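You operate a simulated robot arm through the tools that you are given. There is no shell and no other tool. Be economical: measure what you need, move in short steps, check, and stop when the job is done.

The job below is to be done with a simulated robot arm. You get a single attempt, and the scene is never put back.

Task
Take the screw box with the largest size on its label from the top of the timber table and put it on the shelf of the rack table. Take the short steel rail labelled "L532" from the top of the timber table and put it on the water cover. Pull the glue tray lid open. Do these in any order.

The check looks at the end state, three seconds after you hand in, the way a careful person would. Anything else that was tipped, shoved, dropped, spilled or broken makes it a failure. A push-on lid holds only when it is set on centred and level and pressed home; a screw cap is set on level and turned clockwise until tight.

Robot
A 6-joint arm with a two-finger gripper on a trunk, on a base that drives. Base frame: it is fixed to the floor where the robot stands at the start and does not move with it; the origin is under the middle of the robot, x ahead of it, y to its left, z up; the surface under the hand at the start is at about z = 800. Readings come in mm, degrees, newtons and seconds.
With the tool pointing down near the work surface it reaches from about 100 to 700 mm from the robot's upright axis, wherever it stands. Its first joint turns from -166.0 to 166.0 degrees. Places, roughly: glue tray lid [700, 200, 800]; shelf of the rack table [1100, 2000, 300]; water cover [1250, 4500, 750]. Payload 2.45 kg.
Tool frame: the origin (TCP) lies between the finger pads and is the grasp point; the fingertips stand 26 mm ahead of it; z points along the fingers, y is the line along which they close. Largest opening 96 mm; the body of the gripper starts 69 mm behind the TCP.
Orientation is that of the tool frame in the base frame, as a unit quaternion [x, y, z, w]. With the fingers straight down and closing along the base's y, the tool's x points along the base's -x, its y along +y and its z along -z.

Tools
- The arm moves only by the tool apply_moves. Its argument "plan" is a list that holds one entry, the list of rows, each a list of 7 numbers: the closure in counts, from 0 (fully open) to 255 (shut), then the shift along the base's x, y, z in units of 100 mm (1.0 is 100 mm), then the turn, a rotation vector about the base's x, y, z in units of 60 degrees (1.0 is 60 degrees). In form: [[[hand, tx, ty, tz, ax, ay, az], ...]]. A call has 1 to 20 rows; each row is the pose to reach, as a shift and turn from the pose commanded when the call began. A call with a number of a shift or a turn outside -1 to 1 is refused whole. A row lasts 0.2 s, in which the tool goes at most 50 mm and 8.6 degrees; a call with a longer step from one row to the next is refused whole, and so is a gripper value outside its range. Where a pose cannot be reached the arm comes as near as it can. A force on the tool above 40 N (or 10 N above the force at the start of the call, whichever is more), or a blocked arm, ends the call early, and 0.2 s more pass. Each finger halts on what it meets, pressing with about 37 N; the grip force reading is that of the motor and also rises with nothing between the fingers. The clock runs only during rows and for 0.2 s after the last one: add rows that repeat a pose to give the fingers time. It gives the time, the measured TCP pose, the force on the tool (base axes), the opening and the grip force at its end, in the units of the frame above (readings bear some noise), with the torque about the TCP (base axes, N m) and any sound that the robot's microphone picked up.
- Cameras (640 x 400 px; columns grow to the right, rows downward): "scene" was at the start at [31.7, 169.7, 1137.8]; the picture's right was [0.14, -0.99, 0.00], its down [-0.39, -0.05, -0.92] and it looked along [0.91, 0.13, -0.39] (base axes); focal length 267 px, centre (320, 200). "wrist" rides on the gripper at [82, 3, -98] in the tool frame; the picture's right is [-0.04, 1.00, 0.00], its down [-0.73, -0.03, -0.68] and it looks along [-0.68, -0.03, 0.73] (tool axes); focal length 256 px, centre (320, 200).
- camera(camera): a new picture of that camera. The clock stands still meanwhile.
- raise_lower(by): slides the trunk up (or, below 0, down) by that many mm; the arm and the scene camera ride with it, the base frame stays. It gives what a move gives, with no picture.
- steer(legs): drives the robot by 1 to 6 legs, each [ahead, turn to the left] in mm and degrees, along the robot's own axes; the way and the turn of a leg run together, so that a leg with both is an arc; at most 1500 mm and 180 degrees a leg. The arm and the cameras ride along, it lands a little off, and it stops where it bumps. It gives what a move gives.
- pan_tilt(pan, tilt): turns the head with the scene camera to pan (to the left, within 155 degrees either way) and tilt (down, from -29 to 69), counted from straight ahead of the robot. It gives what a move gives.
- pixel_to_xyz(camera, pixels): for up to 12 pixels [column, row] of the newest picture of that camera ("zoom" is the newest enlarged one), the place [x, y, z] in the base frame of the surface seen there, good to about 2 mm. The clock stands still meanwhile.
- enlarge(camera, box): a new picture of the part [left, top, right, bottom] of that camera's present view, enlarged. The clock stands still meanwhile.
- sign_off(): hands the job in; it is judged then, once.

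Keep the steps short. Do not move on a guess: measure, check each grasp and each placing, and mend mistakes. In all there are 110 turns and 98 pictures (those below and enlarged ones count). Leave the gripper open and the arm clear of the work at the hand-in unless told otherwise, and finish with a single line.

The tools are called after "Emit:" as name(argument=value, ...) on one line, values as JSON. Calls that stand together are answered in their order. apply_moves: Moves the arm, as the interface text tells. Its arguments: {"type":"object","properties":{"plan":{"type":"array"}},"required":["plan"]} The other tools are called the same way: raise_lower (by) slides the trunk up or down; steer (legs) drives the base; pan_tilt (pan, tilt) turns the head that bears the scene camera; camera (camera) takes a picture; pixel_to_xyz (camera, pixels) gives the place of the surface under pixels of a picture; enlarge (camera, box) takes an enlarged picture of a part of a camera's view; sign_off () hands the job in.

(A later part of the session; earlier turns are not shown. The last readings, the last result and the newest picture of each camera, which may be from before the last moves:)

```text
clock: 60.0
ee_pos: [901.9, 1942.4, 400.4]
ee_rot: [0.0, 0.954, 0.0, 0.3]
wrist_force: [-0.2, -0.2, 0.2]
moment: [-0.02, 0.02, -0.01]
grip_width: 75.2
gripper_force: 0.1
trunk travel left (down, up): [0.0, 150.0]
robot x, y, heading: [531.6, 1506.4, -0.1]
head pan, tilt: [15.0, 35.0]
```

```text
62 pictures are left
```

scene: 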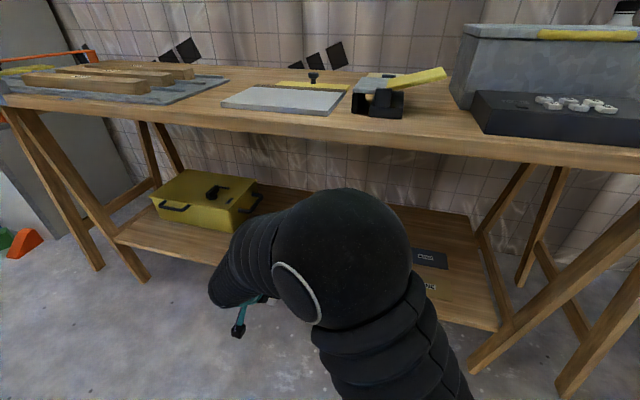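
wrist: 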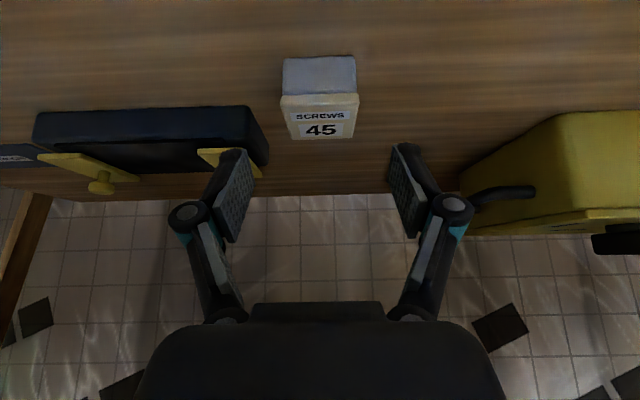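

Box 45 is standing on the shelf. I'll back out, raise the trunk and look toward the water cover.

Emit:
steer(legs=[[-800, 0]])

Emit:
raise_lower(by=150)

Emit:
pan_tilt(pan=68, tilt=10)

Emit:
camera(camera="scene")

Emit:
enlarge(camera="wrist", box=[160, 60, 520, 220])

```text
clock: 64.3
ee_pos: [97.5, 1943.4, 400.3]
ee_rot: [-0.002, 0.954, 0.0, 0.3]
wrist_force: [0.3, 0.4, 0.4]
moment: [0.02, 0.01, 0.01]
grip_width: 75.5
gripper_force: 0.1
trunk travel left (down, up): [0.0, 150.0]
robot x, y, heading: [-267.9, 1508.7, 0.0]
head pan, tilt: [15.0, 35.0]
```

```text
clock: 66.1
ee_pos: [98.2, 1943.6, 550.4]
ee_rot: [-0.002, 0.954, 0.0, 0.3]
wrist_force: [0.8, 0.4, 0.1]
moment: [0.02, 0.02, -0.01]
grip_width: 75.3
gripper_force: 0.1
trunk travel left (down, up): [-150.0, 0.0]
robot x, y, heading: [-273.1, 1504.8, 0.0]
head pan, tilt: [15.0, 35.0]
```

```text
clock: 67.3
ee_pos: [98.0, 1943.2, 549.5]
ee_rot: [-0.001, 0.954, 0.0, 0.301]
wrist_force: [-0.8, 0.8, -1.4]
moment: [-0.01, 0.03, 0.01]
grip_width: 75.4
gripper_force: 0.1
trunk travel left (down, up): [-150.0, 0.0]
robot x, y, heading: [-271.3, 1503.5, 0.1]
head pan, tilt: [68.0, 10.0]
```

```text
61 pictures are left
```

scene: 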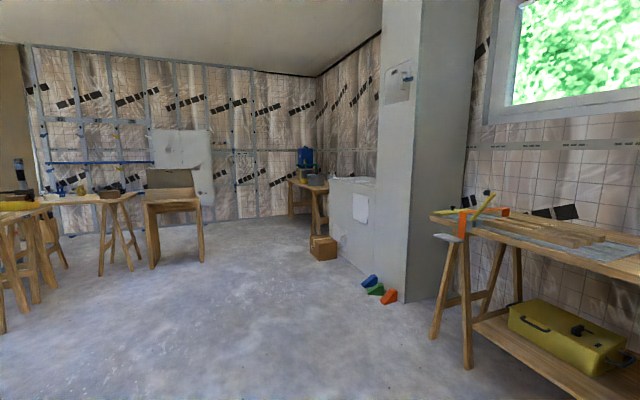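

```text
1.78 times, centred on (340, 140) of wrist
```

zoom: 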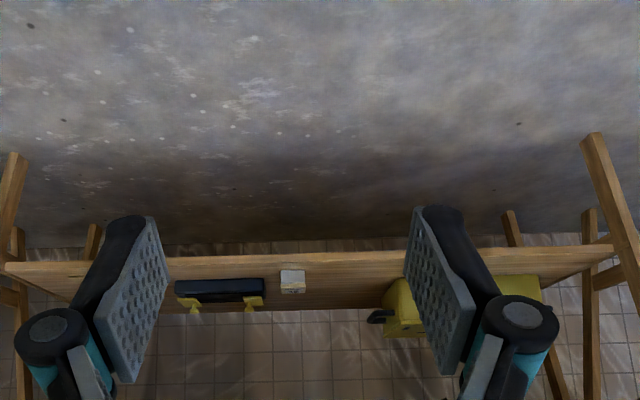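

The box stands fine on the shelf. I'll zoom in on the white half-wall behind the pillar, where the water cover should be.

Emit:
enlarge(camera="scene", box=[270, 130, 410, 310])

Emit:
pixel_to_xyz(camera="scene", pixels=[[345, 182], [360, 181], [372, 179], [355, 215], [333, 230], [310, 190], [322, 240], [375, 283], [410, 290], [335, 255], [300, 183], [370, 265]])

```text
2.22 times, centred on (340, 220) of scene
```

zoom: 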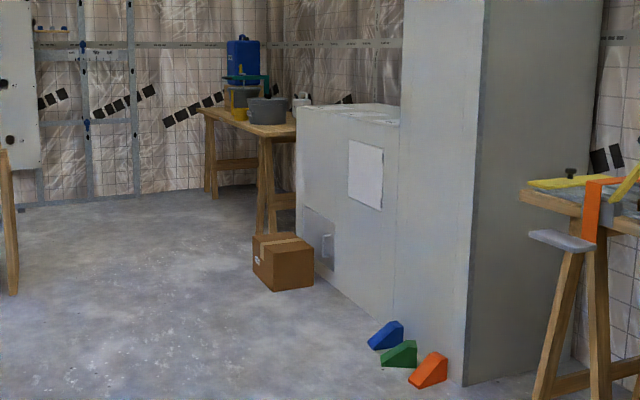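

```text
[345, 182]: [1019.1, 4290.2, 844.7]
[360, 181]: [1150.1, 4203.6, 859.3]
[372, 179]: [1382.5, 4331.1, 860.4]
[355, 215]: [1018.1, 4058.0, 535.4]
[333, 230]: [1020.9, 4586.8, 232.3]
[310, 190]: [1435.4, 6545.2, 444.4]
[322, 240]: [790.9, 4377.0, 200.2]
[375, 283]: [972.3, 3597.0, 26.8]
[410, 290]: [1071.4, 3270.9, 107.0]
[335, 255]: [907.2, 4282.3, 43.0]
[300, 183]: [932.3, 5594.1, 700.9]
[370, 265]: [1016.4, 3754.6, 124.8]
```

I'll zoom in hard on the top of the half-wall.

Emit:
enlarge(camera="scene", box=[320, 155, 384, 195])

```text
10.00 times, centred on (352, 175) of scene
```

zoom: 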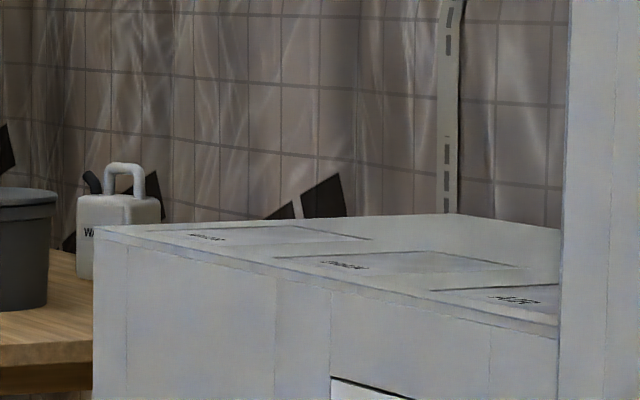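

Three flat covers with labels lie on the half-wall top. I'll measure their corners.

Emit:
pixel_to_xyz(camera="zoom", pixels=[[180, 234], [208, 237], [240, 248], [320, 226], [368, 240], [275, 258], [345, 265], [400, 252], [515, 268], [515, 299], [95, 228], [270, 282]])

```text
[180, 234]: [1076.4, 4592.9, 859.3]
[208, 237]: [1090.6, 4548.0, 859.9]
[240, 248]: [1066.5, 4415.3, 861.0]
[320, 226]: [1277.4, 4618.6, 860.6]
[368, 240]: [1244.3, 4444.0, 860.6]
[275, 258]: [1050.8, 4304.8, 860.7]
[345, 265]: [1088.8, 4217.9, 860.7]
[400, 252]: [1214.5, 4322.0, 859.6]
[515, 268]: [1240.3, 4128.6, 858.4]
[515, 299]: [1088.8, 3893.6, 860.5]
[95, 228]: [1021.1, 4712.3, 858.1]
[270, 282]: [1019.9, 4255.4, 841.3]
```

The first cover, at x 1065–1270 and y 4415–4615 with its top at 860, is probably WATER; I'll verify that when I'm close. For the rail I'll raise the arm, undo the tilt and yaw the tool 90° so it closes along x, all here in open space.

Emit:
apply_moves(plan=[[[55, 0, 0, 0.3, 0, 0.1, 0], [55, 0, -0.2, 0.6, 0, 0.22, 0], [55, 0, -0.5, 1.0, 0, 0.34, 0], [55, 0, -0.75, 1.0, 0, 0.46, 0], [55, 0, -1.0, 1.0, 0, 0.583, 0], [55, 0, -1.0, 1.0, 0, 0.583, 0]]])

Emit:
apply_moves(plan=[[[55, 0, 0, 0.2, 0, 0, 0.14], [55, 0, -0.2, 0.4, 0, 0, 0.28], [55, 0, -0.4, 0.6, 0, 0, 0.42], [55, 0, -0.6, 0.8, 0, 0, 0.56], [55, 0, -0.8, 1.0, 0, 0, 0.7], [55, 0, -1.0, 1.0, 0, 0, 0.84], [55, 0, -1.0, 1.0, 0, 0, 0.98], [55, 0, -1.0, 1.0, 0, 0, 1.0], [55, 0, -1.0, 1.0, 0, 0, 1.0]]])

Emit:
apply_moves(plan=[[[55, 0, 0, 0.3, 0, 0, 0.14], [55, 0, 0, 0.6, 0, 0, 0.28], [55, 0, 0, 1.0, 0, 0, 0.42], [55, 0, 0, 1.0, 0, 0, 0.5], [55, 0, 0, 1.0, 0, 0, 0.5]]])

Emit:
apply_moves(plan=[[[55, 0, 0, 0.4, 0, 0, 0], [55, 0, 0, 0.8, 0, 0, 0], [55, 0, 0, 1.0, 0, 0, 0], [55, 0, 0, 1.0, 0, 0, 0]]])

```text
clock: 68.7
ee_pos: [97.8, 1845.0, 649.2]
ee_rot: [0.0, 1.0, 0.002, -0.001]
wrist_force: [0.3, -0.6, 0.5]
moment: [0.0, -0.01, 0.01]
grip_width: 75.3
gripper_force: 0.0
trunk travel left (down, up): [-150.0, 0.0]
robot x, y, heading: [-269.9, 1505.4, 0.1]
head pan, tilt: [68.0, 10.0]
```

```text
clock: 70.7
ee_pos: [98.3, 1743.6, 748.8]
ee_rot: [-0.502, 0.865, 0.0, 0.0]
wrist_force: [0.2, -0.1, -0.3]
moment: [-0.01, 0.0, 0.01]
grip_width: 75.3
gripper_force: 0.0
trunk travel left (down, up): [-150.0, 0.0]
robot x, y, heading: [-269.3, 1508.0, 0.1]
head pan, tilt: [68.0, 10.0]
```

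```text
clock: 71.9
ee_pos: [99.4, 1743.5, 849.3]
ee_rot: [0.708, -0.706, -0.001, 0.001]
wrist_force: [-0.2, -1.0, -0.4]
moment: [0.01, -0.03, 0.02]
grip_width: 75.2
gripper_force: 0.0
trunk travel left (down, up): [-150.0, 0.0]
robot x, y, heading: [-270.1, 1505.9, 0.1]
head pan, tilt: [68.0, 10.0]
```

```text
clock: 72.9
ee_pos: [97.1, 1743.7, 948.5]
ee_rot: [0.707, -0.707, -0.001, 0.001]
wrist_force: [-0.1, 0.2, 0.0]
moment: [0.03, 0.01, 0.0]
grip_width: 75.4
gripper_force: 0.0
trunk travel left (down, up): [-150.0, 0.0]
robot x, y, heading: [-269.3, 1509.5, 0.4]
head pan, tilt: [68.0, 10.0]
```

The tool is vertical and closes along x. I'll drive back to the timber table so the TCP comes over the rail at about (457, 280).

Emit:
steer(legs=[[0, -90], [1463, 0], [0, 90], [300, 0]])

Emit:
pan_tilt(pan=15, tilt=35)

Emit:
camera(camera="wrist")

Emit:
camera(camera="scene")

```text
clock: 89.4
ee_pos: [415.5, 287.7, 948.8]
ee_rot: [-0.707, 0.707, 0.0, -0.001]
wrist_force: [0.1, -0.3, 0.1]
moment: [0.01, -0.02, 0.02]
grip_width: 75.5
gripper_force: 0.1
trunk travel left (down, up): [-150.0, 0.0]
robot x, y, heading: [46.8, 49.8, 0.1]
head pan, tilt: [68.0, 10.0]
```

```text
clock: 90.6
ee_pos: [415.6, 288.3, 948.7]
ee_rot: [-0.707, 0.707, 0.0, -0.001]
wrist_force: [-0.3, -0.4, 0.3]
moment: [0.0, -0.02, 0.0]
grip_width: 75.4
gripper_force: 0.0
trunk travel left (down, up): [-150.0, 0.0]
robot x, y, heading: [46.4, 52.4, -0.1]
head pan, tilt: [15.0, 35.0]
```

```text
57 pictures are left
```

wrist: 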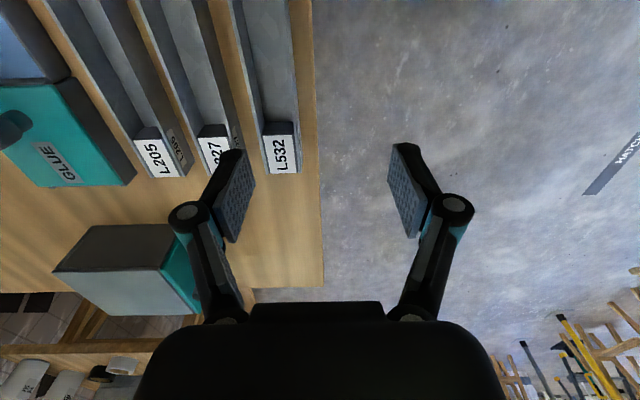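

```text
56 pictures are left
```

scene: 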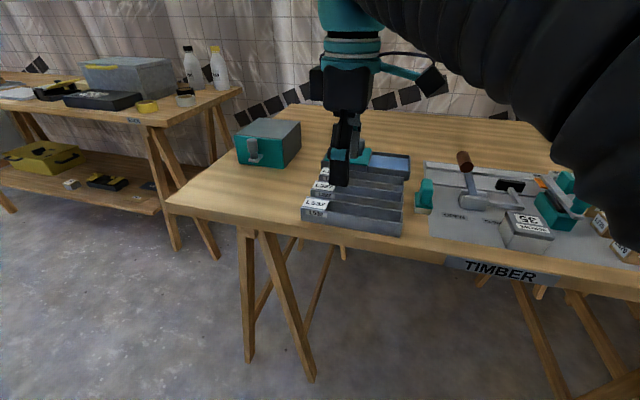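

Measuring the rail edges from the wrist view.

Emit:
pixel_to_xyz(camera="wrist", pixels=[[267, 170], [298, 169], [262, 130], [295, 127], [291, 60], [256, 65], [292, 90], [258, 95], [236, 125], [275, 60]])

Emit:
enlarge(camera="scene", box=[290, 150, 430, 240])

```text
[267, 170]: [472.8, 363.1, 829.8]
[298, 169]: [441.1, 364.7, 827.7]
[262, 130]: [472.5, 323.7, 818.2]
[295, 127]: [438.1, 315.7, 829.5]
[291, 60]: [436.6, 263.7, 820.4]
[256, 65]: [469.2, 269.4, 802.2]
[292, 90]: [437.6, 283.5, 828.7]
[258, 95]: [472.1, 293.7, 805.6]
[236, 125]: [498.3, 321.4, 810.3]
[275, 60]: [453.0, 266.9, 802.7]
```

```text
4.44 times, centred on (360, 195) of scene
```

zoom: 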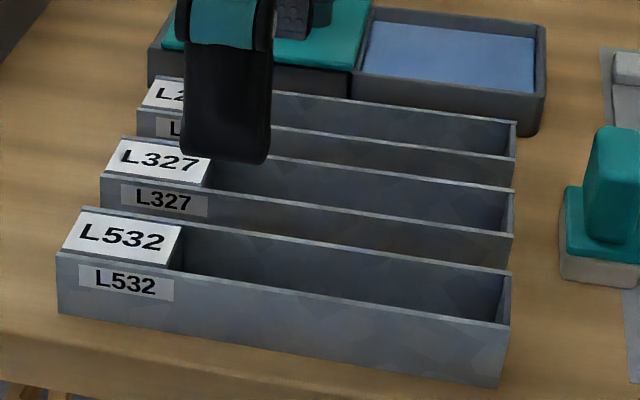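

The rail centre is x≈456 and the gap to L327 starts at 474. I'll set the opening to about 50 mm and go above it at (456, 289).

Emit:
apply_moves(plan=[[[120, 0.2, 0, -0.1, 0, 0, 0], [120, 0.405, 0, -0.3, 0, 0, 0], [120, 0.405, 0, -0.6, 0, 0, 0], [120, 0.405, 0, -0.75, 0, 0, 0], [120, 0.405, 0, -0.75, 0, 0, 0]]])

Emit:
camera(camera="wrist")

Emit:
enlarge(camera="scene", box=[270, 130, 470, 260])

```text
clock: 91.8
ee_pos: [456.9, 287.6, 872.0]
ee_rot: [-0.707, 0.707, 0.001, -0.001]
wrist_force: [0.3, -0.4, -1.4]
moment: [0.0, -0.01, -0.03]
grip_width: 50.7
gripper_force: 0.1
trunk travel left (down, up): [-150.0, 0.0]
robot x, y, heading: [47.3, 50.5, 0.0]
head pan, tilt: [15.0, 35.0]
```

```text
54 pictures are left
```

wrist: 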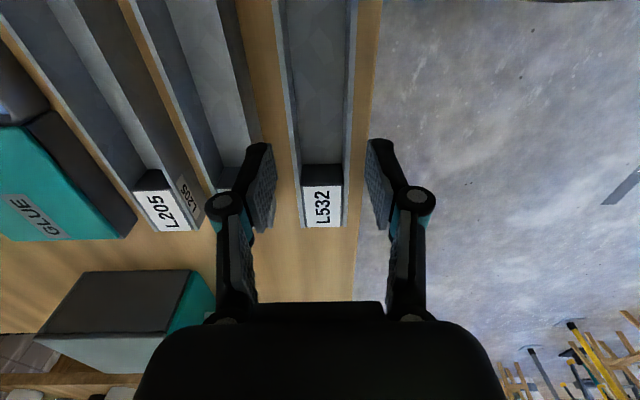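

```text
3.08 times, centred on (370, 195) of scene
```

zoom: 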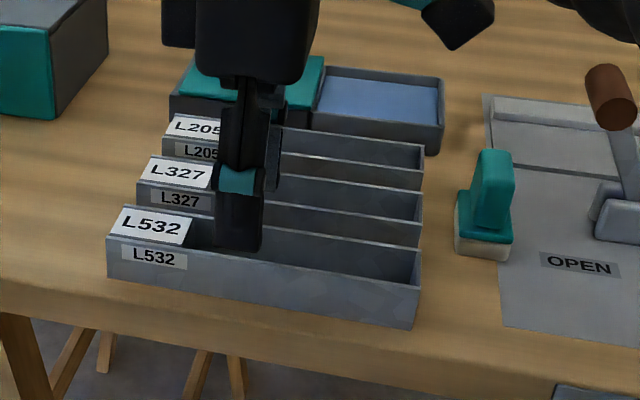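

The rail is centred between the fingers. I'll descend to z≈830 and close.

Emit:
apply_moves(plan=[[[120, 0, 0, -0.2, 0, 0, 0], [120, 0, 0, -0.36, 0, 0, 0], [120, 0, 0, -0.42, 0, 0, 0], [120, 0, 0, -0.42, 0, 0, 0], [255, 0, 0, -0.42, 0, 0, 0], [255, 0, 0, -0.42, 0, 0, 0], [255, 0, 0, -0.42, 0, 0, 0]]])

Emit:
apply_moves(plan=[[[255, 0, 0, 0.05, 0, 0, 0], [255, 0, 0, 0.15, 0, 0, 0], [255, 0, 0, 0.3, 0, 0, 0], [255, 0, 0, 0.5, 0, 0, 0], [255, 0, 0, 0.5, 0, 0, 0]]])

Emit:
camera(camera="wrist")

Emit:
enlarge(camera="scene", box=[270, 130, 470, 260])

```text
clock: 93.4
ee_pos: [456.0, 288.2, 830.9]
ee_rot: [0.707, -0.707, 0.0, 0.001]
wrist_force: [-1.0, 0.2, -0.1]
moment: [-0.01, 0.04, 0.0]
grip_width: 36.9
gripper_force: 37.3
trunk travel left (down, up): [-150.0, 0.0]
robot x, y, heading: [47.1, 55.5, -0.0]
head pan, tilt: [15.0, 35.0]
```

```text
clock: 94.6
ee_pos: [455.9, 287.6, 881.8]
ee_rot: [0.708, -0.707, -0.002, 0.0]
wrist_force: [0.0, -0.7, -1.4]
moment: [-0.04, -0.01, 0.0]
grip_width: 37.2
gripper_force: 37.1
trunk travel left (down, up): [-150.0, 0.0]
robot x, y, heading: [46.6, 51.6, 0.2]
head pan, tilt: [15.0, 35.0]
```

```text
52 pictures are left
```

wrist: 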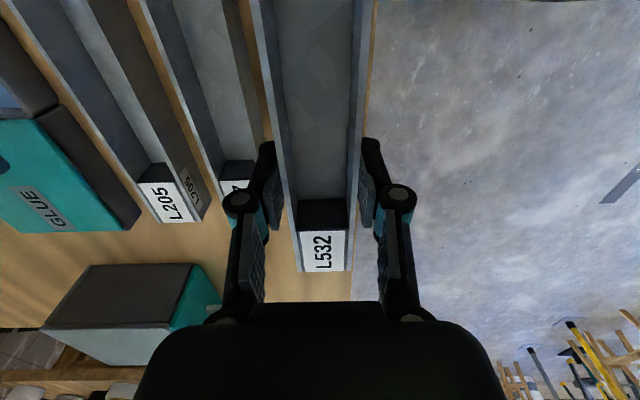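

```text
3.08 times, centred on (370, 195) of scene
```

zoom: 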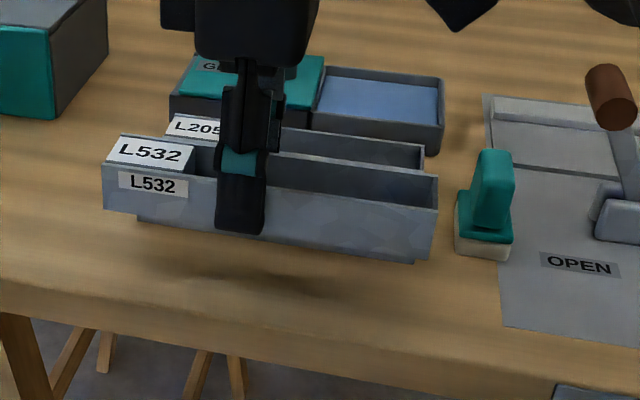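

The rail is held level (37 mm). I'll raise it to about 965, back off, and head up the room slightly rightward, stopping partway to look.

Emit:
apply_moves(plan=[[[255, 0, 0, 0.3, 0, 0, 0], [255, 0, 0, 0.6, 0, 0, 0], [255, 0, 0, 0.85, 0, 0, 0], [255, 0, 0, 0.85, 0, 0, 0]]])

Emit:
steer(legs=[[-200, 0], [0, 85], [1500, 0], [1500, 0]])

Emit:
pan_tilt(pan=-25, tilt=20)

Emit:
camera(camera="scene")

```text
clock: 95.6
ee_pos: [456.9, 288.3, 966.3]
ee_rot: [-0.707, 0.707, 0.001, -0.001]
wrist_force: [0.8, 0.3, -0.4]
moment: [0.0, 0.01, 0.02]
grip_width: 37.0
gripper_force: 36.7
trunk travel left (down, up): [-150.0, 0.0]
robot x, y, heading: [46.9, 51.0, 0.1]
head pan, tilt: [15.0, 35.0]
```

```text
clock: 114.9
ee_pos: [-122.9, 3479.7, 967.2]
ee_rot: [0.999, -0.041, 0.001, 0.001]
wrist_force: [0.2, -0.7, -0.4]
moment: [-0.01, -0.02, -0.01]
grip_width: 37.3
gripper_force: 36.9
trunk travel left (down, up): [-150.0, 0.0]
robot x, y, heading: [78.5, 3054.8, 85.1]
head pan, tilt: [15.0, 35.0]
```

```text
clock: 116.0
ee_pos: [-121.7, 3479.3, 965.8]
ee_rot: [0.999, -0.042, 0.0, 0.001]
wrist_force: [0.6, -0.6, -0.7]
moment: [0.04, -0.01, -0.01]
grip_width: 37.1
gripper_force: 37.2
trunk travel left (down, up): [-150.0, 0.0]
robot x, y, heading: [76.9, 3050.2, 85.2]
head pan, tilt: [-25.0, 20.0]
```

```text
50 pictures are left
```

scene: 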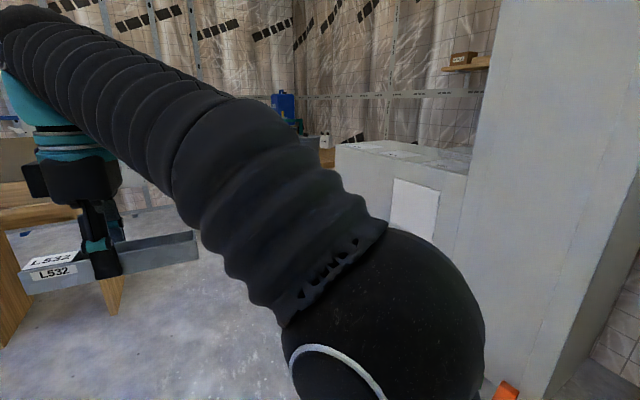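

There is wooden furniture behind the gripper on the left. I'll measure it and zoom in on the covers.

Emit:
pixel_to_xyz(camera="scene", pixels=[[15, 300], [15, 200], [60, 212], [115, 295], [20, 130], [10, 340], [225, 280], [160, 235], [325, 155], [345, 150]])

Emit:
enlarge(camera="scene", box=[325, 130, 485, 190])

Emit:
pan_tilt(pan=45, tilt=25)

Emit:
camera(camera="scene")

```text
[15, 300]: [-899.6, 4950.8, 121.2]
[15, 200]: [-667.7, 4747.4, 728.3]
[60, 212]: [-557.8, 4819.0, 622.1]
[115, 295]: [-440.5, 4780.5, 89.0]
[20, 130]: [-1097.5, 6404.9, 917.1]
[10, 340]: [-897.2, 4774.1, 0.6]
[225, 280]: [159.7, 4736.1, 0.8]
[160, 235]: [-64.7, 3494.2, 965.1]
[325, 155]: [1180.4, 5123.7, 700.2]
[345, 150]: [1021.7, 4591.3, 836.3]
```

```text
4.00 times, centred on (405, 160) of scene
```

zoom: 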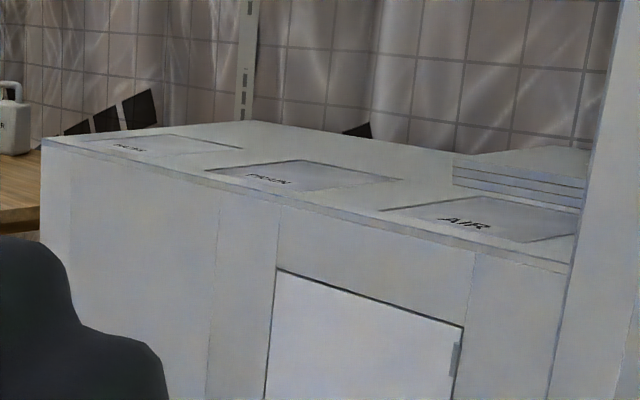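

```text
clock: 117.4
ee_pos: [-122.9, 3479.2, 966.4]
ee_rot: [0.999, -0.042, 0.0, 0.001]
wrist_force: [0.3, 0.2, -0.9]
moment: [-0.02, 0.01, 0.01]
grip_width: 37.2
gripper_force: 37.5
trunk travel left (down, up): [-150.0, 0.0]
robot x, y, heading: [78.0, 3051.7, 85.0]
head pan, tilt: [45.0, 25.0]
```

```text
48 pictures are left
```

scene: 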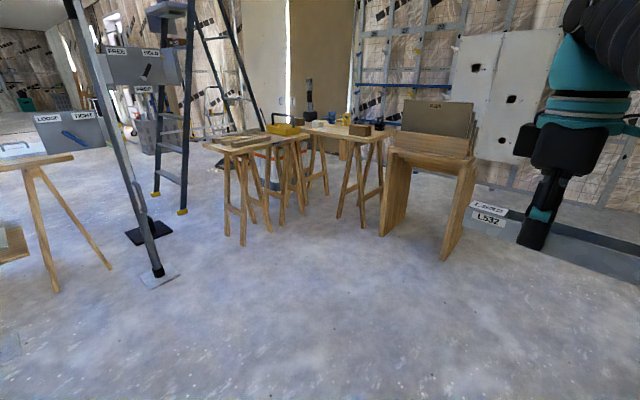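

The desk on the left is at x ≤ −440, so it's clear of my path. I'll go on to about (226, 4746), then turn right to face the covers.

Emit:
steer(legs=[[1500, 0], [200, 0], [0, -120]])

Emit:
pan_tilt(pan=15, tilt=25)

Emit:
camera(camera="scene")

Emit:
camera(camera="wrist")

```text
clock: 131.0
ee_pos: [684.5, 4706.0, 966.9]
ee_rot: [-0.467, 0.884, 0.001, -0.001]
wrist_force: [0.0, 0.0, -1.5]
moment: [-0.02, 0.02, -0.03]
grip_width: 37.3
gripper_force: 37.1
trunk travel left (down, up): [-150.0, 0.0]
robot x, y, heading: [214.2, 4744.9, -34.1]
head pan, tilt: [45.0, 25.0]
```

```text
clock: 132.0
ee_pos: [683.8, 4706.9, 967.3]
ee_rot: [-0.468, 0.884, 0.002, 0.0]
wrist_force: [-0.1, -0.3, -0.6]
moment: [-0.05, 0.01, 0.02]
grip_width: 37.5
gripper_force: 37.0
trunk travel left (down, up): [-150.0, 0.0]
robot x, y, heading: [213.8, 4741.3, -34.6]
head pan, tilt: [15.0, 25.0]
```

```text
47 pictures are left
```

scene: 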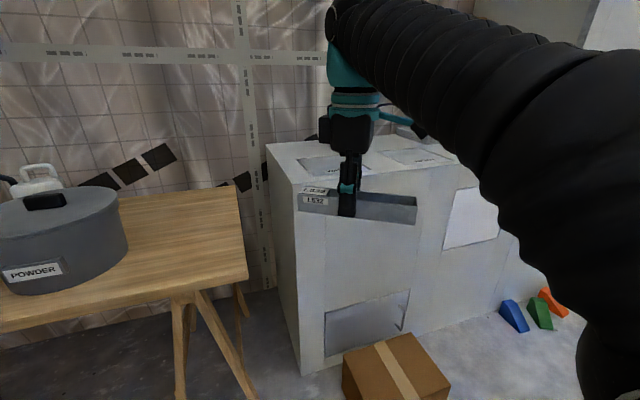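

```text
46 pictures are left
```

wrist: 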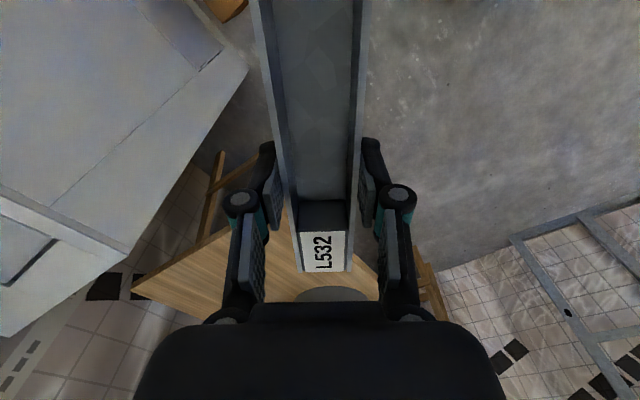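

Measuring the cardboard box, table legs, wall corner and covers. I'll also zoom in on the labels.

Emit:
pixel_to_xyz(camera="scene", pixels=[[342, 353], [407, 333], [448, 382], [352, 390], [302, 372], [255, 395], [185, 380], [246, 270], [240, 190], [268, 145], [300, 192], [430, 150]])

Emit:
enlarge(camera="scene", box=[260, 130, 460, 200])

```text
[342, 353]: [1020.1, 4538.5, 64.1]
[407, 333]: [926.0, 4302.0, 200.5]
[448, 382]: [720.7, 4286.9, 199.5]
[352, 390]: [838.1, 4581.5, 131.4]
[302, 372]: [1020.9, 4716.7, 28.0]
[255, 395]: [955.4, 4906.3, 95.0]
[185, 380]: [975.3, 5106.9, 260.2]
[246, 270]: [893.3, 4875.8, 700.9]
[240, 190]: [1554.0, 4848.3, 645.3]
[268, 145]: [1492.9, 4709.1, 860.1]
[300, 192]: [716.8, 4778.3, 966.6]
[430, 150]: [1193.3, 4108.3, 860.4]
```

```text
3.20 times, centred on (360, 165) of scene
```

zoom: 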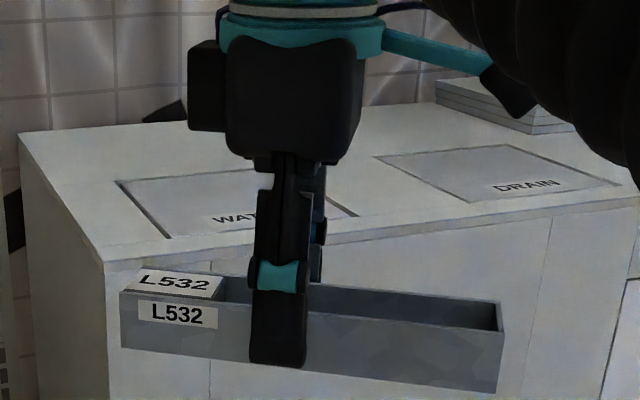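

The nearest cover is confirmed as WATER and the next is DRAIN. I'll measure the WATER cover's corners and the cardboard box more precisely.

Emit:
pixel_to_xyz(camera="zoom", pixels=[[117, 183], [166, 237], [222, 171], [356, 214], [215, 219], [135, 200], [340, 216], [345, 202]])

Emit:
enlarge(camera="scene", box=[220, 280, 470, 400])

```text
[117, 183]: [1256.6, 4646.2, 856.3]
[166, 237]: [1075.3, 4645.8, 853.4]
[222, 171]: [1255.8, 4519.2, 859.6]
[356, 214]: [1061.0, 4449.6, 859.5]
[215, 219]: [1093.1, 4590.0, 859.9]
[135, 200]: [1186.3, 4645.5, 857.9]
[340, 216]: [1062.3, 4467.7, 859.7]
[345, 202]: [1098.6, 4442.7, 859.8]
```

```text
2.56 times, centred on (345, 340) of scene
```

zoom: 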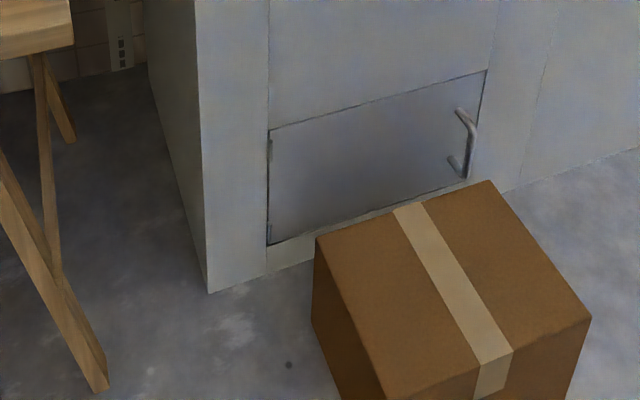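

Emit:
pixel_to_xyz(camera="zoom", pixels=[[320, 242], [488, 186], [586, 318], [386, 398], [318, 300], [330, 370], [103, 388], [95, 360], [316, 330]])

```text
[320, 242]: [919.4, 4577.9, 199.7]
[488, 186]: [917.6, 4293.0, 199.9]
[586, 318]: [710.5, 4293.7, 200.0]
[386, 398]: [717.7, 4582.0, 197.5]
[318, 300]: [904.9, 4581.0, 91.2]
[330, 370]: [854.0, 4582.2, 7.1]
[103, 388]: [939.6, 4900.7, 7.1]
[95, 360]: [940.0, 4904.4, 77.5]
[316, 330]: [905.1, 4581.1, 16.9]
```

The cover is x 1062–1257, y 4443–4646, centred at about (1160, 4545). The cardboard box spans x 710–920, y 4290–4583. I'll check the pot and jug heights before swinging the arm near the side table.

Emit:
pixel_to_xyz(camera="scene", pixels=[[45, 196], [115, 200], [125, 240], [60, 240], [42, 168], [40, 190], [10, 182], [70, 210]])

```text
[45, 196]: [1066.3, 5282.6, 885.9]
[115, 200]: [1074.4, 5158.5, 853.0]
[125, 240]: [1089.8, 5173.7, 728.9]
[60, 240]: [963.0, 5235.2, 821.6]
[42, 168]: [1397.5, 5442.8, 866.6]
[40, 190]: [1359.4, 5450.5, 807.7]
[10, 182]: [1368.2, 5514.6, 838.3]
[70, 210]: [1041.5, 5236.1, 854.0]
```

Everything there tops out at 886 and the rail bottom is at 935, so it clears. I'll drive to about (700, 4825) and turn to face the WATER cover.

Emit:
steer(legs=[[0, 44], [490, 0], [0, -71]])

Emit:
camera(camera="scene")

Emit:
camera(camera="wrist")

```text
clock: 136.8
ee_pos: [1045.4, 5121.4, 966.4]
ee_rot: [0.765, -0.645, -0.001, 0.002]
wrist_force: [-0.5, 0.6, -1.4]
moment: [-0.01, 0.0, 0.03]
grip_width: 37.1
gripper_force: 36.4
trunk travel left (down, up): [-150.0, 0.0]
robot x, y, heading: [679.4, 4822.7, 9.8]
head pan, tilt: [15.0, 25.0]
stopped in leg 2: the robot was blocked; the commanded pose is now the measured one
```

```text
43 pictures are left
```

scene: 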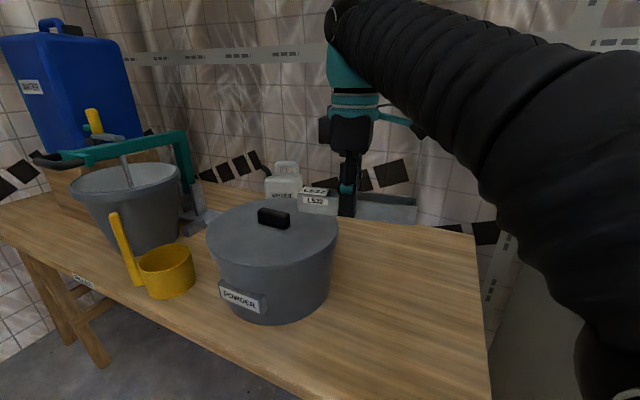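

```text
42 pictures are left
```

wrist: 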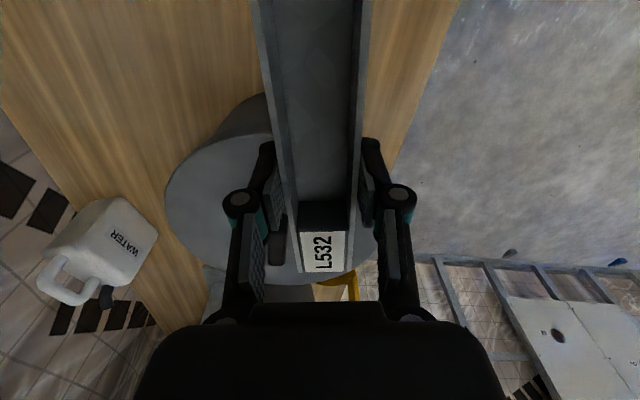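

The base stopped just as it met the table's edge, and nothing moved. I'll back off 25 mm, then turn right.

Emit:
steer(legs=[[-25, 0], [0, -68]])

Emit:
camera(camera="scene")

Emit:
camera(camera="wrist")

```text
clock: 138.8
ee_pos: [1085.1, 5004.6, 966.7]
ee_rot: [-0.667, 0.745, 0.0, -0.003]
wrist_force: [-0.2, 0.4, -1.2]
moment: [-0.04, 0.03, 0.0]
grip_width: 37.3
gripper_force: 37.0
trunk travel left (down, up): [-150.0, 0.0]
robot x, y, heading: [654.8, 4821.4, -6.1]
head pan, tilt: [15.0, 25.0]
stopped in leg 2: the robot was blocked; the commanded pose is now the measured one
```

```text
41 pictures are left
```

scene: 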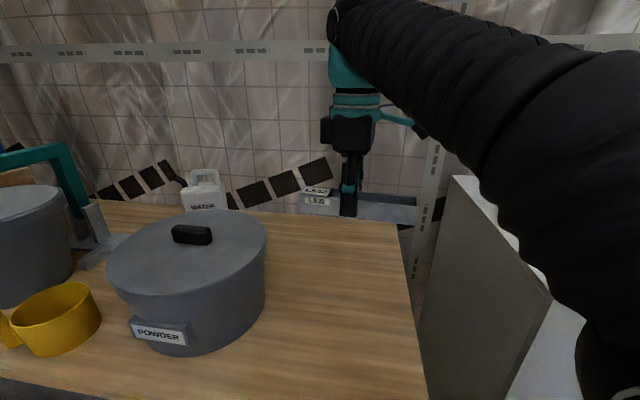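

```text
40 pictures are left
```

wrist: 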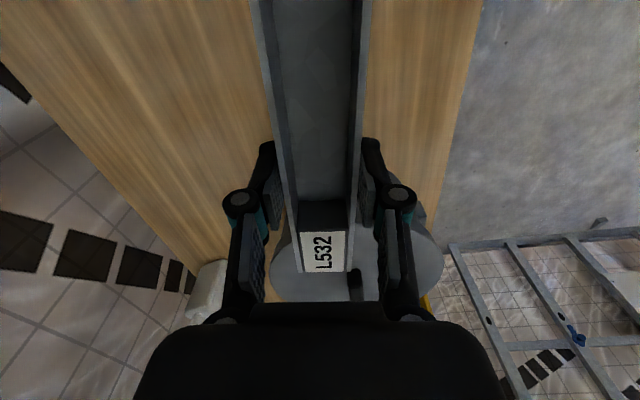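

The turn was blocked after 16°. I'll find out which part is touching by measuring points on the arm and the base.

Emit:
pixel_to_xyz(camera="scene", pixels=[[530, 270], [500, 200], [590, 330], [560, 200], [450, 100], [600, 250], [420, 130], [540, 300], [460, 250], [425, 390]])

Emit:
pan_tilt(pan=-20, tilt=69)

Emit:
camera(camera="scene")

```text
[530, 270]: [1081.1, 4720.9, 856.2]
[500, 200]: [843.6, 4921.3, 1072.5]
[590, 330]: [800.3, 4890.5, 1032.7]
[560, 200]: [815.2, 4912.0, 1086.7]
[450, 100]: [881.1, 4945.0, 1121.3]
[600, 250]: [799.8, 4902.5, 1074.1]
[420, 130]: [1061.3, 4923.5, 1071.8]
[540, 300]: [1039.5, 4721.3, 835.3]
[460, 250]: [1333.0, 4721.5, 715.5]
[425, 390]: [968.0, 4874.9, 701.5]
```

```text
clock: 139.9
ee_pos: [1084.9, 5006.0, 965.3]
ee_rot: [-0.666, 0.746, 0.002, -0.003]
wrist_force: [0.2, -0.2, -1.0]
moment: [-0.04, 0.03, 0.03]
grip_width: 37.2
gripper_force: 37.4
trunk travel left (down, up): [-150.0, 0.0]
robot x, y, heading: [652.4, 4814.6, -6.2]
head pan, tilt: [-20.0, 68.8]
```

```text
39 pictures are left
```

scene: 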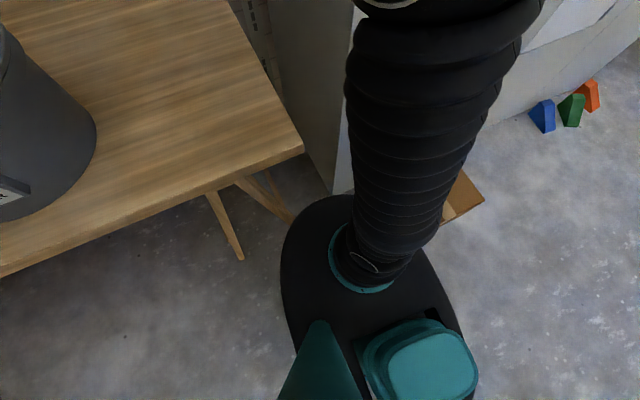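

The base is oval and seems to have stopped just short of the cardboard box. I'll check whether the box moved. If it's fine I'll leave the base here and swing the arm over instead, since the target is about 572 mm from the axis.

Emit:
pixel_to_xyz(camera="scene", pixels=[[484, 204], [462, 172], [445, 222], [440, 215], [352, 190], [300, 225], [241, 258], [302, 150], [285, 270], [440, 300]])

Emit:
pan_tilt(pan=-45, tilt=55)

Emit:
camera(camera="scene")

```text
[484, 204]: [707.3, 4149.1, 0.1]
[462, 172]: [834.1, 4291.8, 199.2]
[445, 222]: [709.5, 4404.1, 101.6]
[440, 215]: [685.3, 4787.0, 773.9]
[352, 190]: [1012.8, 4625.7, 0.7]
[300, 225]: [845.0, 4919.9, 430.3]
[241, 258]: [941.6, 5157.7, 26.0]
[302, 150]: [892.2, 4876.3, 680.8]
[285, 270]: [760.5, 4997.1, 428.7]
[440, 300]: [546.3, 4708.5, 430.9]
```

```text
clock: 140.8
ee_pos: [1084.2, 5005.9, 966.8]
ee_rot: [-0.666, 0.746, 0.001, -0.002]
wrist_force: [0.1, -0.4, 0.0]
moment: [0.01, 0.02, -0.01]
grip_width: 37.1
gripper_force: 36.8
trunk travel left (down, up): [-150.0, 0.0]
robot x, y, heading: [649.2, 4815.5, -6.3]
head pan, tilt: [-45.0, 55.0]
```

```text
38 pictures are left
```

scene: 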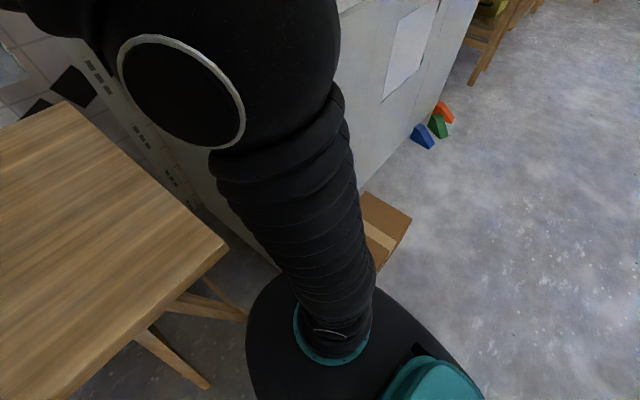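

The box and table have not moved. I'll check the elbow's position relative to the wall, whose corner is at (1018, 4712, 860).

Emit:
pixel_to_xyz(camera="scene", pixels=[[180, 90], [230, 150], [330, 100], [330, 40], [120, 50], [250, 20], [215, 165], [320, 140], [100, 30], [370, 290]])

```text
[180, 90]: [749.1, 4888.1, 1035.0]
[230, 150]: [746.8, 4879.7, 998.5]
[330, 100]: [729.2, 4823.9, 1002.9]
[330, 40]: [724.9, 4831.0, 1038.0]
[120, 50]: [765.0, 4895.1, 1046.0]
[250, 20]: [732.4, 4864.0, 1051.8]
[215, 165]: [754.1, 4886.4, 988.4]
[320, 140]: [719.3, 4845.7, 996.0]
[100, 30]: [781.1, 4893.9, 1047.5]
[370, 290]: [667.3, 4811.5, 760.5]
```

The elbow is high and clear, so it was the base skirt just touching near the cardboard box; it stays put. The arm will swing −y toward the cover, straightening the rail by +6.2° so it lies along y.

Emit:
apply_moves(plan=[[[255, 0, -0.2, -0.1, 0, 0, 0.03], [255, 0, -0.45, -0.2, 0, 0, 0.06], [255, 0, -0.7, -0.3, 0, 0, 0.103], [255, 0, -1.0, -0.35, 0, 0, 0.103], [255, 0, -1.0, -0.35, 0, 0, 0.103]]])

Emit:
apply_moves(plan=[[[255, 0, -0.35, 0, 0, 0, 0], [255, 0.05, -0.7, 0, 0, 0, 0], [255, 0.1, -1.0, 0, 0, 0, 0], [255, 0.1, -1.0, 0, 0, 0, 0]]])

Emit:
pan_tilt(pan=-10, tilt=35)

Emit:
camera(camera="scene")

```text
clock: 142.0
ee_pos: [1084.2, 4904.6, 928.7]
ee_rot: [-0.706, 0.708, 0.001, -0.003]
wrist_force: [0.2, -0.6, -0.9]
moment: [0.0, 0.02, -0.02]
grip_width: 37.1
gripper_force: 36.9
trunk travel left (down, up): [-150.0, 0.0]
robot x, y, heading: [652.5, 4815.1, -6.2]
head pan, tilt: [-45.0, 55.0]
```

```text
clock: 143.0
ee_pos: [1094.9, 4804.5, 930.3]
ee_rot: [-0.706, 0.709, 0.002, -0.002]
wrist_force: [-0.4, -0.8, -1.2]
moment: [-0.02, 0.0, 0.0]
grip_width: 37.1
gripper_force: 36.6
trunk travel left (down, up): [-150.0, 0.0]
robot x, y, heading: [653.6, 4815.3, -6.2]
head pan, tilt: [-45.0, 55.0]
```

```text
clock: 144.1
ee_pos: [1095.6, 4805.4, 930.8]
ee_rot: [-0.705, 0.709, 0.002, -0.002]
wrist_force: [0.4, 0.6, -1.2]
moment: [-0.06, 0.02, 0.01]
grip_width: 37.3
gripper_force: 37.1
trunk travel left (down, up): [-150.0, 0.0]
robot x, y, heading: [651.0, 4820.0, -6.2]
head pan, tilt: [-10.0, 35.0]
```

```text
37 pictures are left
```

scene: 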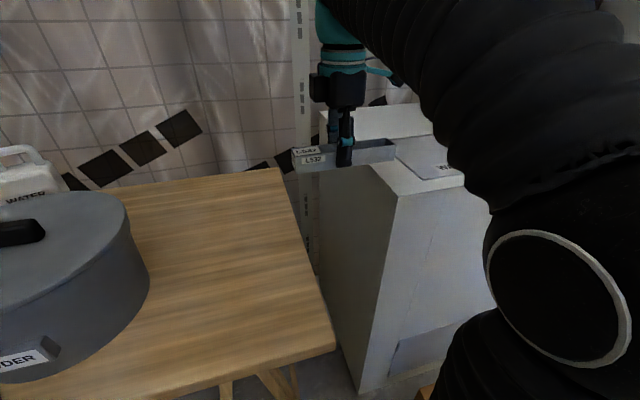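

It's going well. I'll continue toward (1150, 4560).

Emit:
apply_moves(plan=[[[255, 0.05, -0.35, 0, 0, 0, 0], [255, 0.12, -0.7, 0, 0, 0, 0], [255, 0.2, -1.0, 0, 0, 0, 0], [255, 0.2, -1.0, 0, 0, 0, 0]]])

Emit:
apply_moves(plan=[[[255, 0.05, -0.35, 0, 0, 0, 0], [255, 0.12, -0.7, 0, 0, 0, 0], [255, 0.2, -1.0, 0, 0, 0, 0], [255, 0.2, -1.0, 0, 0, 0, 0]]])

Emit:
camera(camera="scene")

Emit:
camera(camera="wrist")

```text
clock: 145.1
ee_pos: [1116.7, 4705.1, 931.0]
ee_rot: [-0.706, 0.709, 0.001, -0.002]
wrist_force: [-0.6, -0.3, -1.8]
moment: [-0.05, -0.01, -0.04]
grip_width: 37.3
gripper_force: 36.6
trunk travel left (down, up): [-150.0, 0.0]
robot x, y, heading: [649.5, 4817.5, -6.1]
head pan, tilt: [-10.0, 35.0]
```

```text
clock: 146.1
ee_pos: [1133.8, 4603.6, 932.0]
ee_rot: [-0.705, 0.709, 0.001, -0.002]
wrist_force: [0.3, -0.3, -0.9]
moment: [0.01, 0.01, -0.01]
grip_width: 37.2
gripper_force: 37.0
trunk travel left (down, up): [-150.0, 0.0]
robot x, y, heading: [649.6, 4817.2, -6.0]
head pan, tilt: [-10.0, 35.0]
```

```text
36 pictures are left
```

scene: 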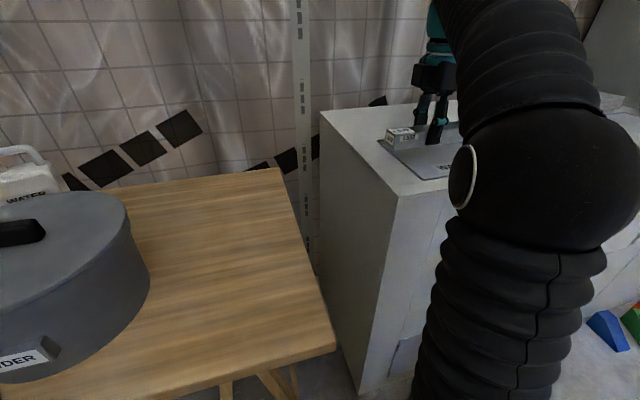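

```text
35 pictures are left
```

wrist: 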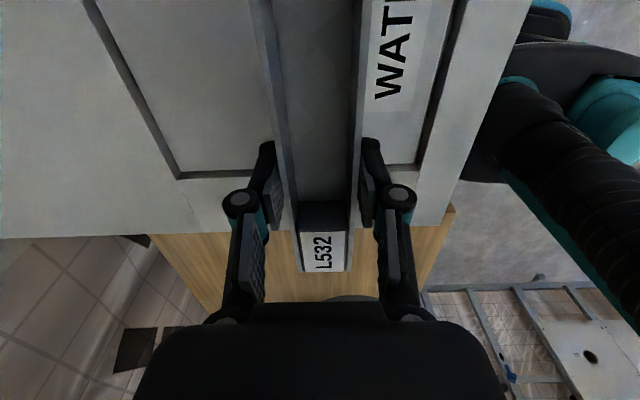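

I can see the WATER cover with its near corners at (180, 177) and (417, 166). I'll measure its edges.

Emit:
pixel_to_xyz(camera="wrist", pixels=[[190, 170], [410, 158], [170, 150], [130, 70], [430, 130], [230, 100], [400, 60], [225, 180], [412, 170], [100, 12], [462, 12]])

```text
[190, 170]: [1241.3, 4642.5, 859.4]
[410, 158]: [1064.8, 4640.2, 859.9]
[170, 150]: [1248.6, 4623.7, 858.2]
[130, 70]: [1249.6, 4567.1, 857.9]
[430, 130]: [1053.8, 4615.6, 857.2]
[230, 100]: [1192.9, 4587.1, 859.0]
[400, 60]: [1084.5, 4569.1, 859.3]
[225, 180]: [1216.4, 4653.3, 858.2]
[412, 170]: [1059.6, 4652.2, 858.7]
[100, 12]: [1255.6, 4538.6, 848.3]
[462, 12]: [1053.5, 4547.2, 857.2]
```

Cover centre is about (1152, 4546). I'll shift to (1151, 4555), then lower slowly to contact, expected at z≈891.

Emit:
apply_moves(plan=[[[255, 0.1, -0.25, 0, 0, 0, 0], [255, 0.17, -0.49, 0, 0, 0, 0], [255, 0.17, -0.49, -0.15, 0, 0, 0], [255, 0.17, -0.49, -0.28, 0, 0, 0], [255, 0.17, -0.49, -0.34, 0, 0, 0], [255, 0.17, -0.49, -0.34, 0, 0, 0]]])

Emit:
camera(camera="wrist")

Emit:
enlarge(camera="scene", box=[300, 80, 480, 200])

```text
clock: 147.4
ee_pos: [1152.0, 4555.0, 897.2]
ee_rot: [-0.705, 0.709, 0.001, -0.003]
wrist_force: [0.2, -0.3, -1.4]
moment: [0.04, 0.01, -0.02]
grip_width: 36.9
gripper_force: 37.4
trunk travel left (down, up): [-150.0, 0.0]
robot x, y, heading: [649.0, 4818.7, -6.2]
head pan, tilt: [-10.0, 35.0]
```

```text
34 pictures are left
```

wrist: 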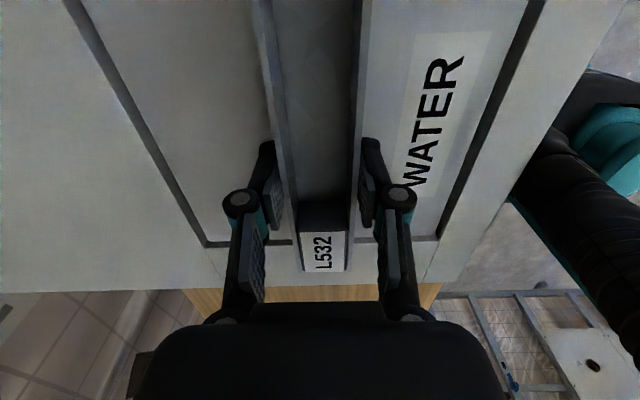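

```text
3.33 times, centred on (390, 140) of scene
```

zoom: 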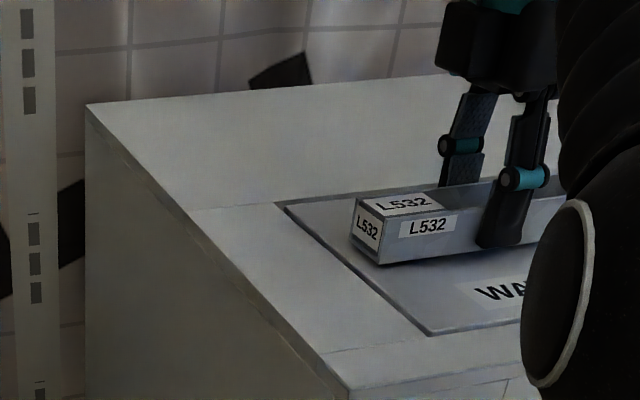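

The label end is inside the cover's edge. I'll lower the last millimetres.

Emit:
apply_moves(plan=[[[255, 0, 0, -0.03, 0, 0, 0], [255, 0, 0, -0.045, 0, 0, 0], [255, 0, 0, -0.06, 0, 0, 0], [255, 0, 0, -0.07, 0, 0, 0], [255, 0, 0, -0.07, 0, 0, 0]]])

```text
clock: 148.7
ee_pos: [1152.4, 4555.8, 890.9]
ee_rot: [-0.705, 0.709, 0.001, -0.002]
wrist_force: [0.0, -3.1, 5.4]
moment: [0.46, -0.13, -0.07]
grip_width: 37.5
gripper_force: 36.6
trunk travel left (down, up): [-150.0, 0.0]
robot x, y, heading: [648.7, 4816.4, -6.2]
head pan, tilt: [-10.0, 35.0]
```

Contact, with Fz going from −1.4 to +5.4. I'll open to about 50 mm and lift straight up.

Emit:
apply_moves(plan=[[[150, 0, 0, 0, 0, 0, 0], [120, 0, 0, 0, 0, 0, 0], [120, 0, 0, 0, 0, 0, 0], [120, 0, 0, 0.1, 0, 0, 0], [120, 0, 0, 0.3, 0, 0, 0], [120, 0, 0, 0.5, 0, 0, 0], [120, 0, 0, 0.5, 0, 0, 0]]])

Emit:
camera(camera="wrist")

Emit:
enlarge(camera="scene", box=[300, 80, 480, 200])

```text
clock: 150.2
ee_pos: [1151.3, 4555.1, 939.2]
ee_rot: [-0.705, 0.709, 0.001, -0.002]
wrist_force: [-0.7, -0.9, -0.5]
moment: [0.01, 0.0, -0.01]
grip_width: 51.0
gripper_force: 0.0
trunk travel left (down, up): [-150.0, 0.0]
robot x, y, heading: [652.3, 4816.1, -6.3]
head pan, tilt: [-10.0, 35.0]
```

```text
32 pictures are left
```

wrist: 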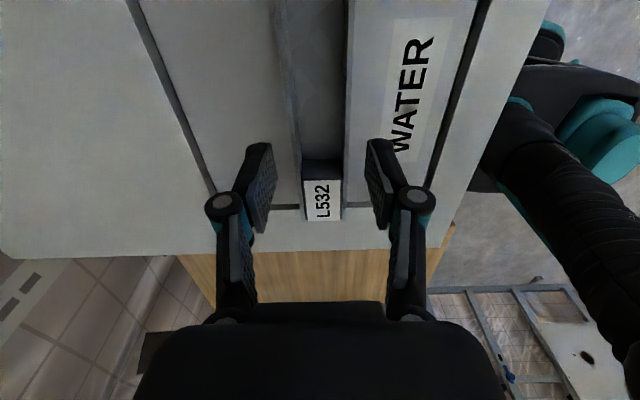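

```text
3.33 times, centred on (390, 140) of scene
```

zoom: 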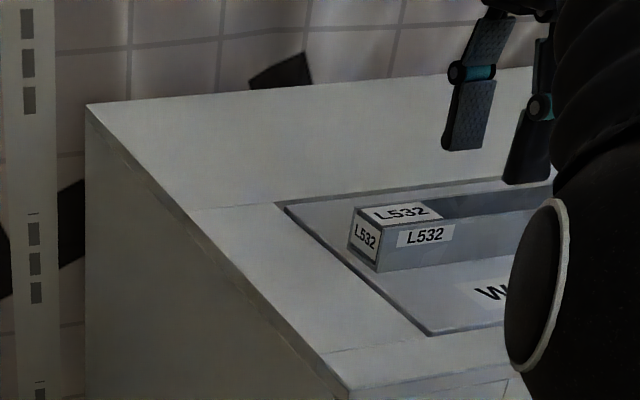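

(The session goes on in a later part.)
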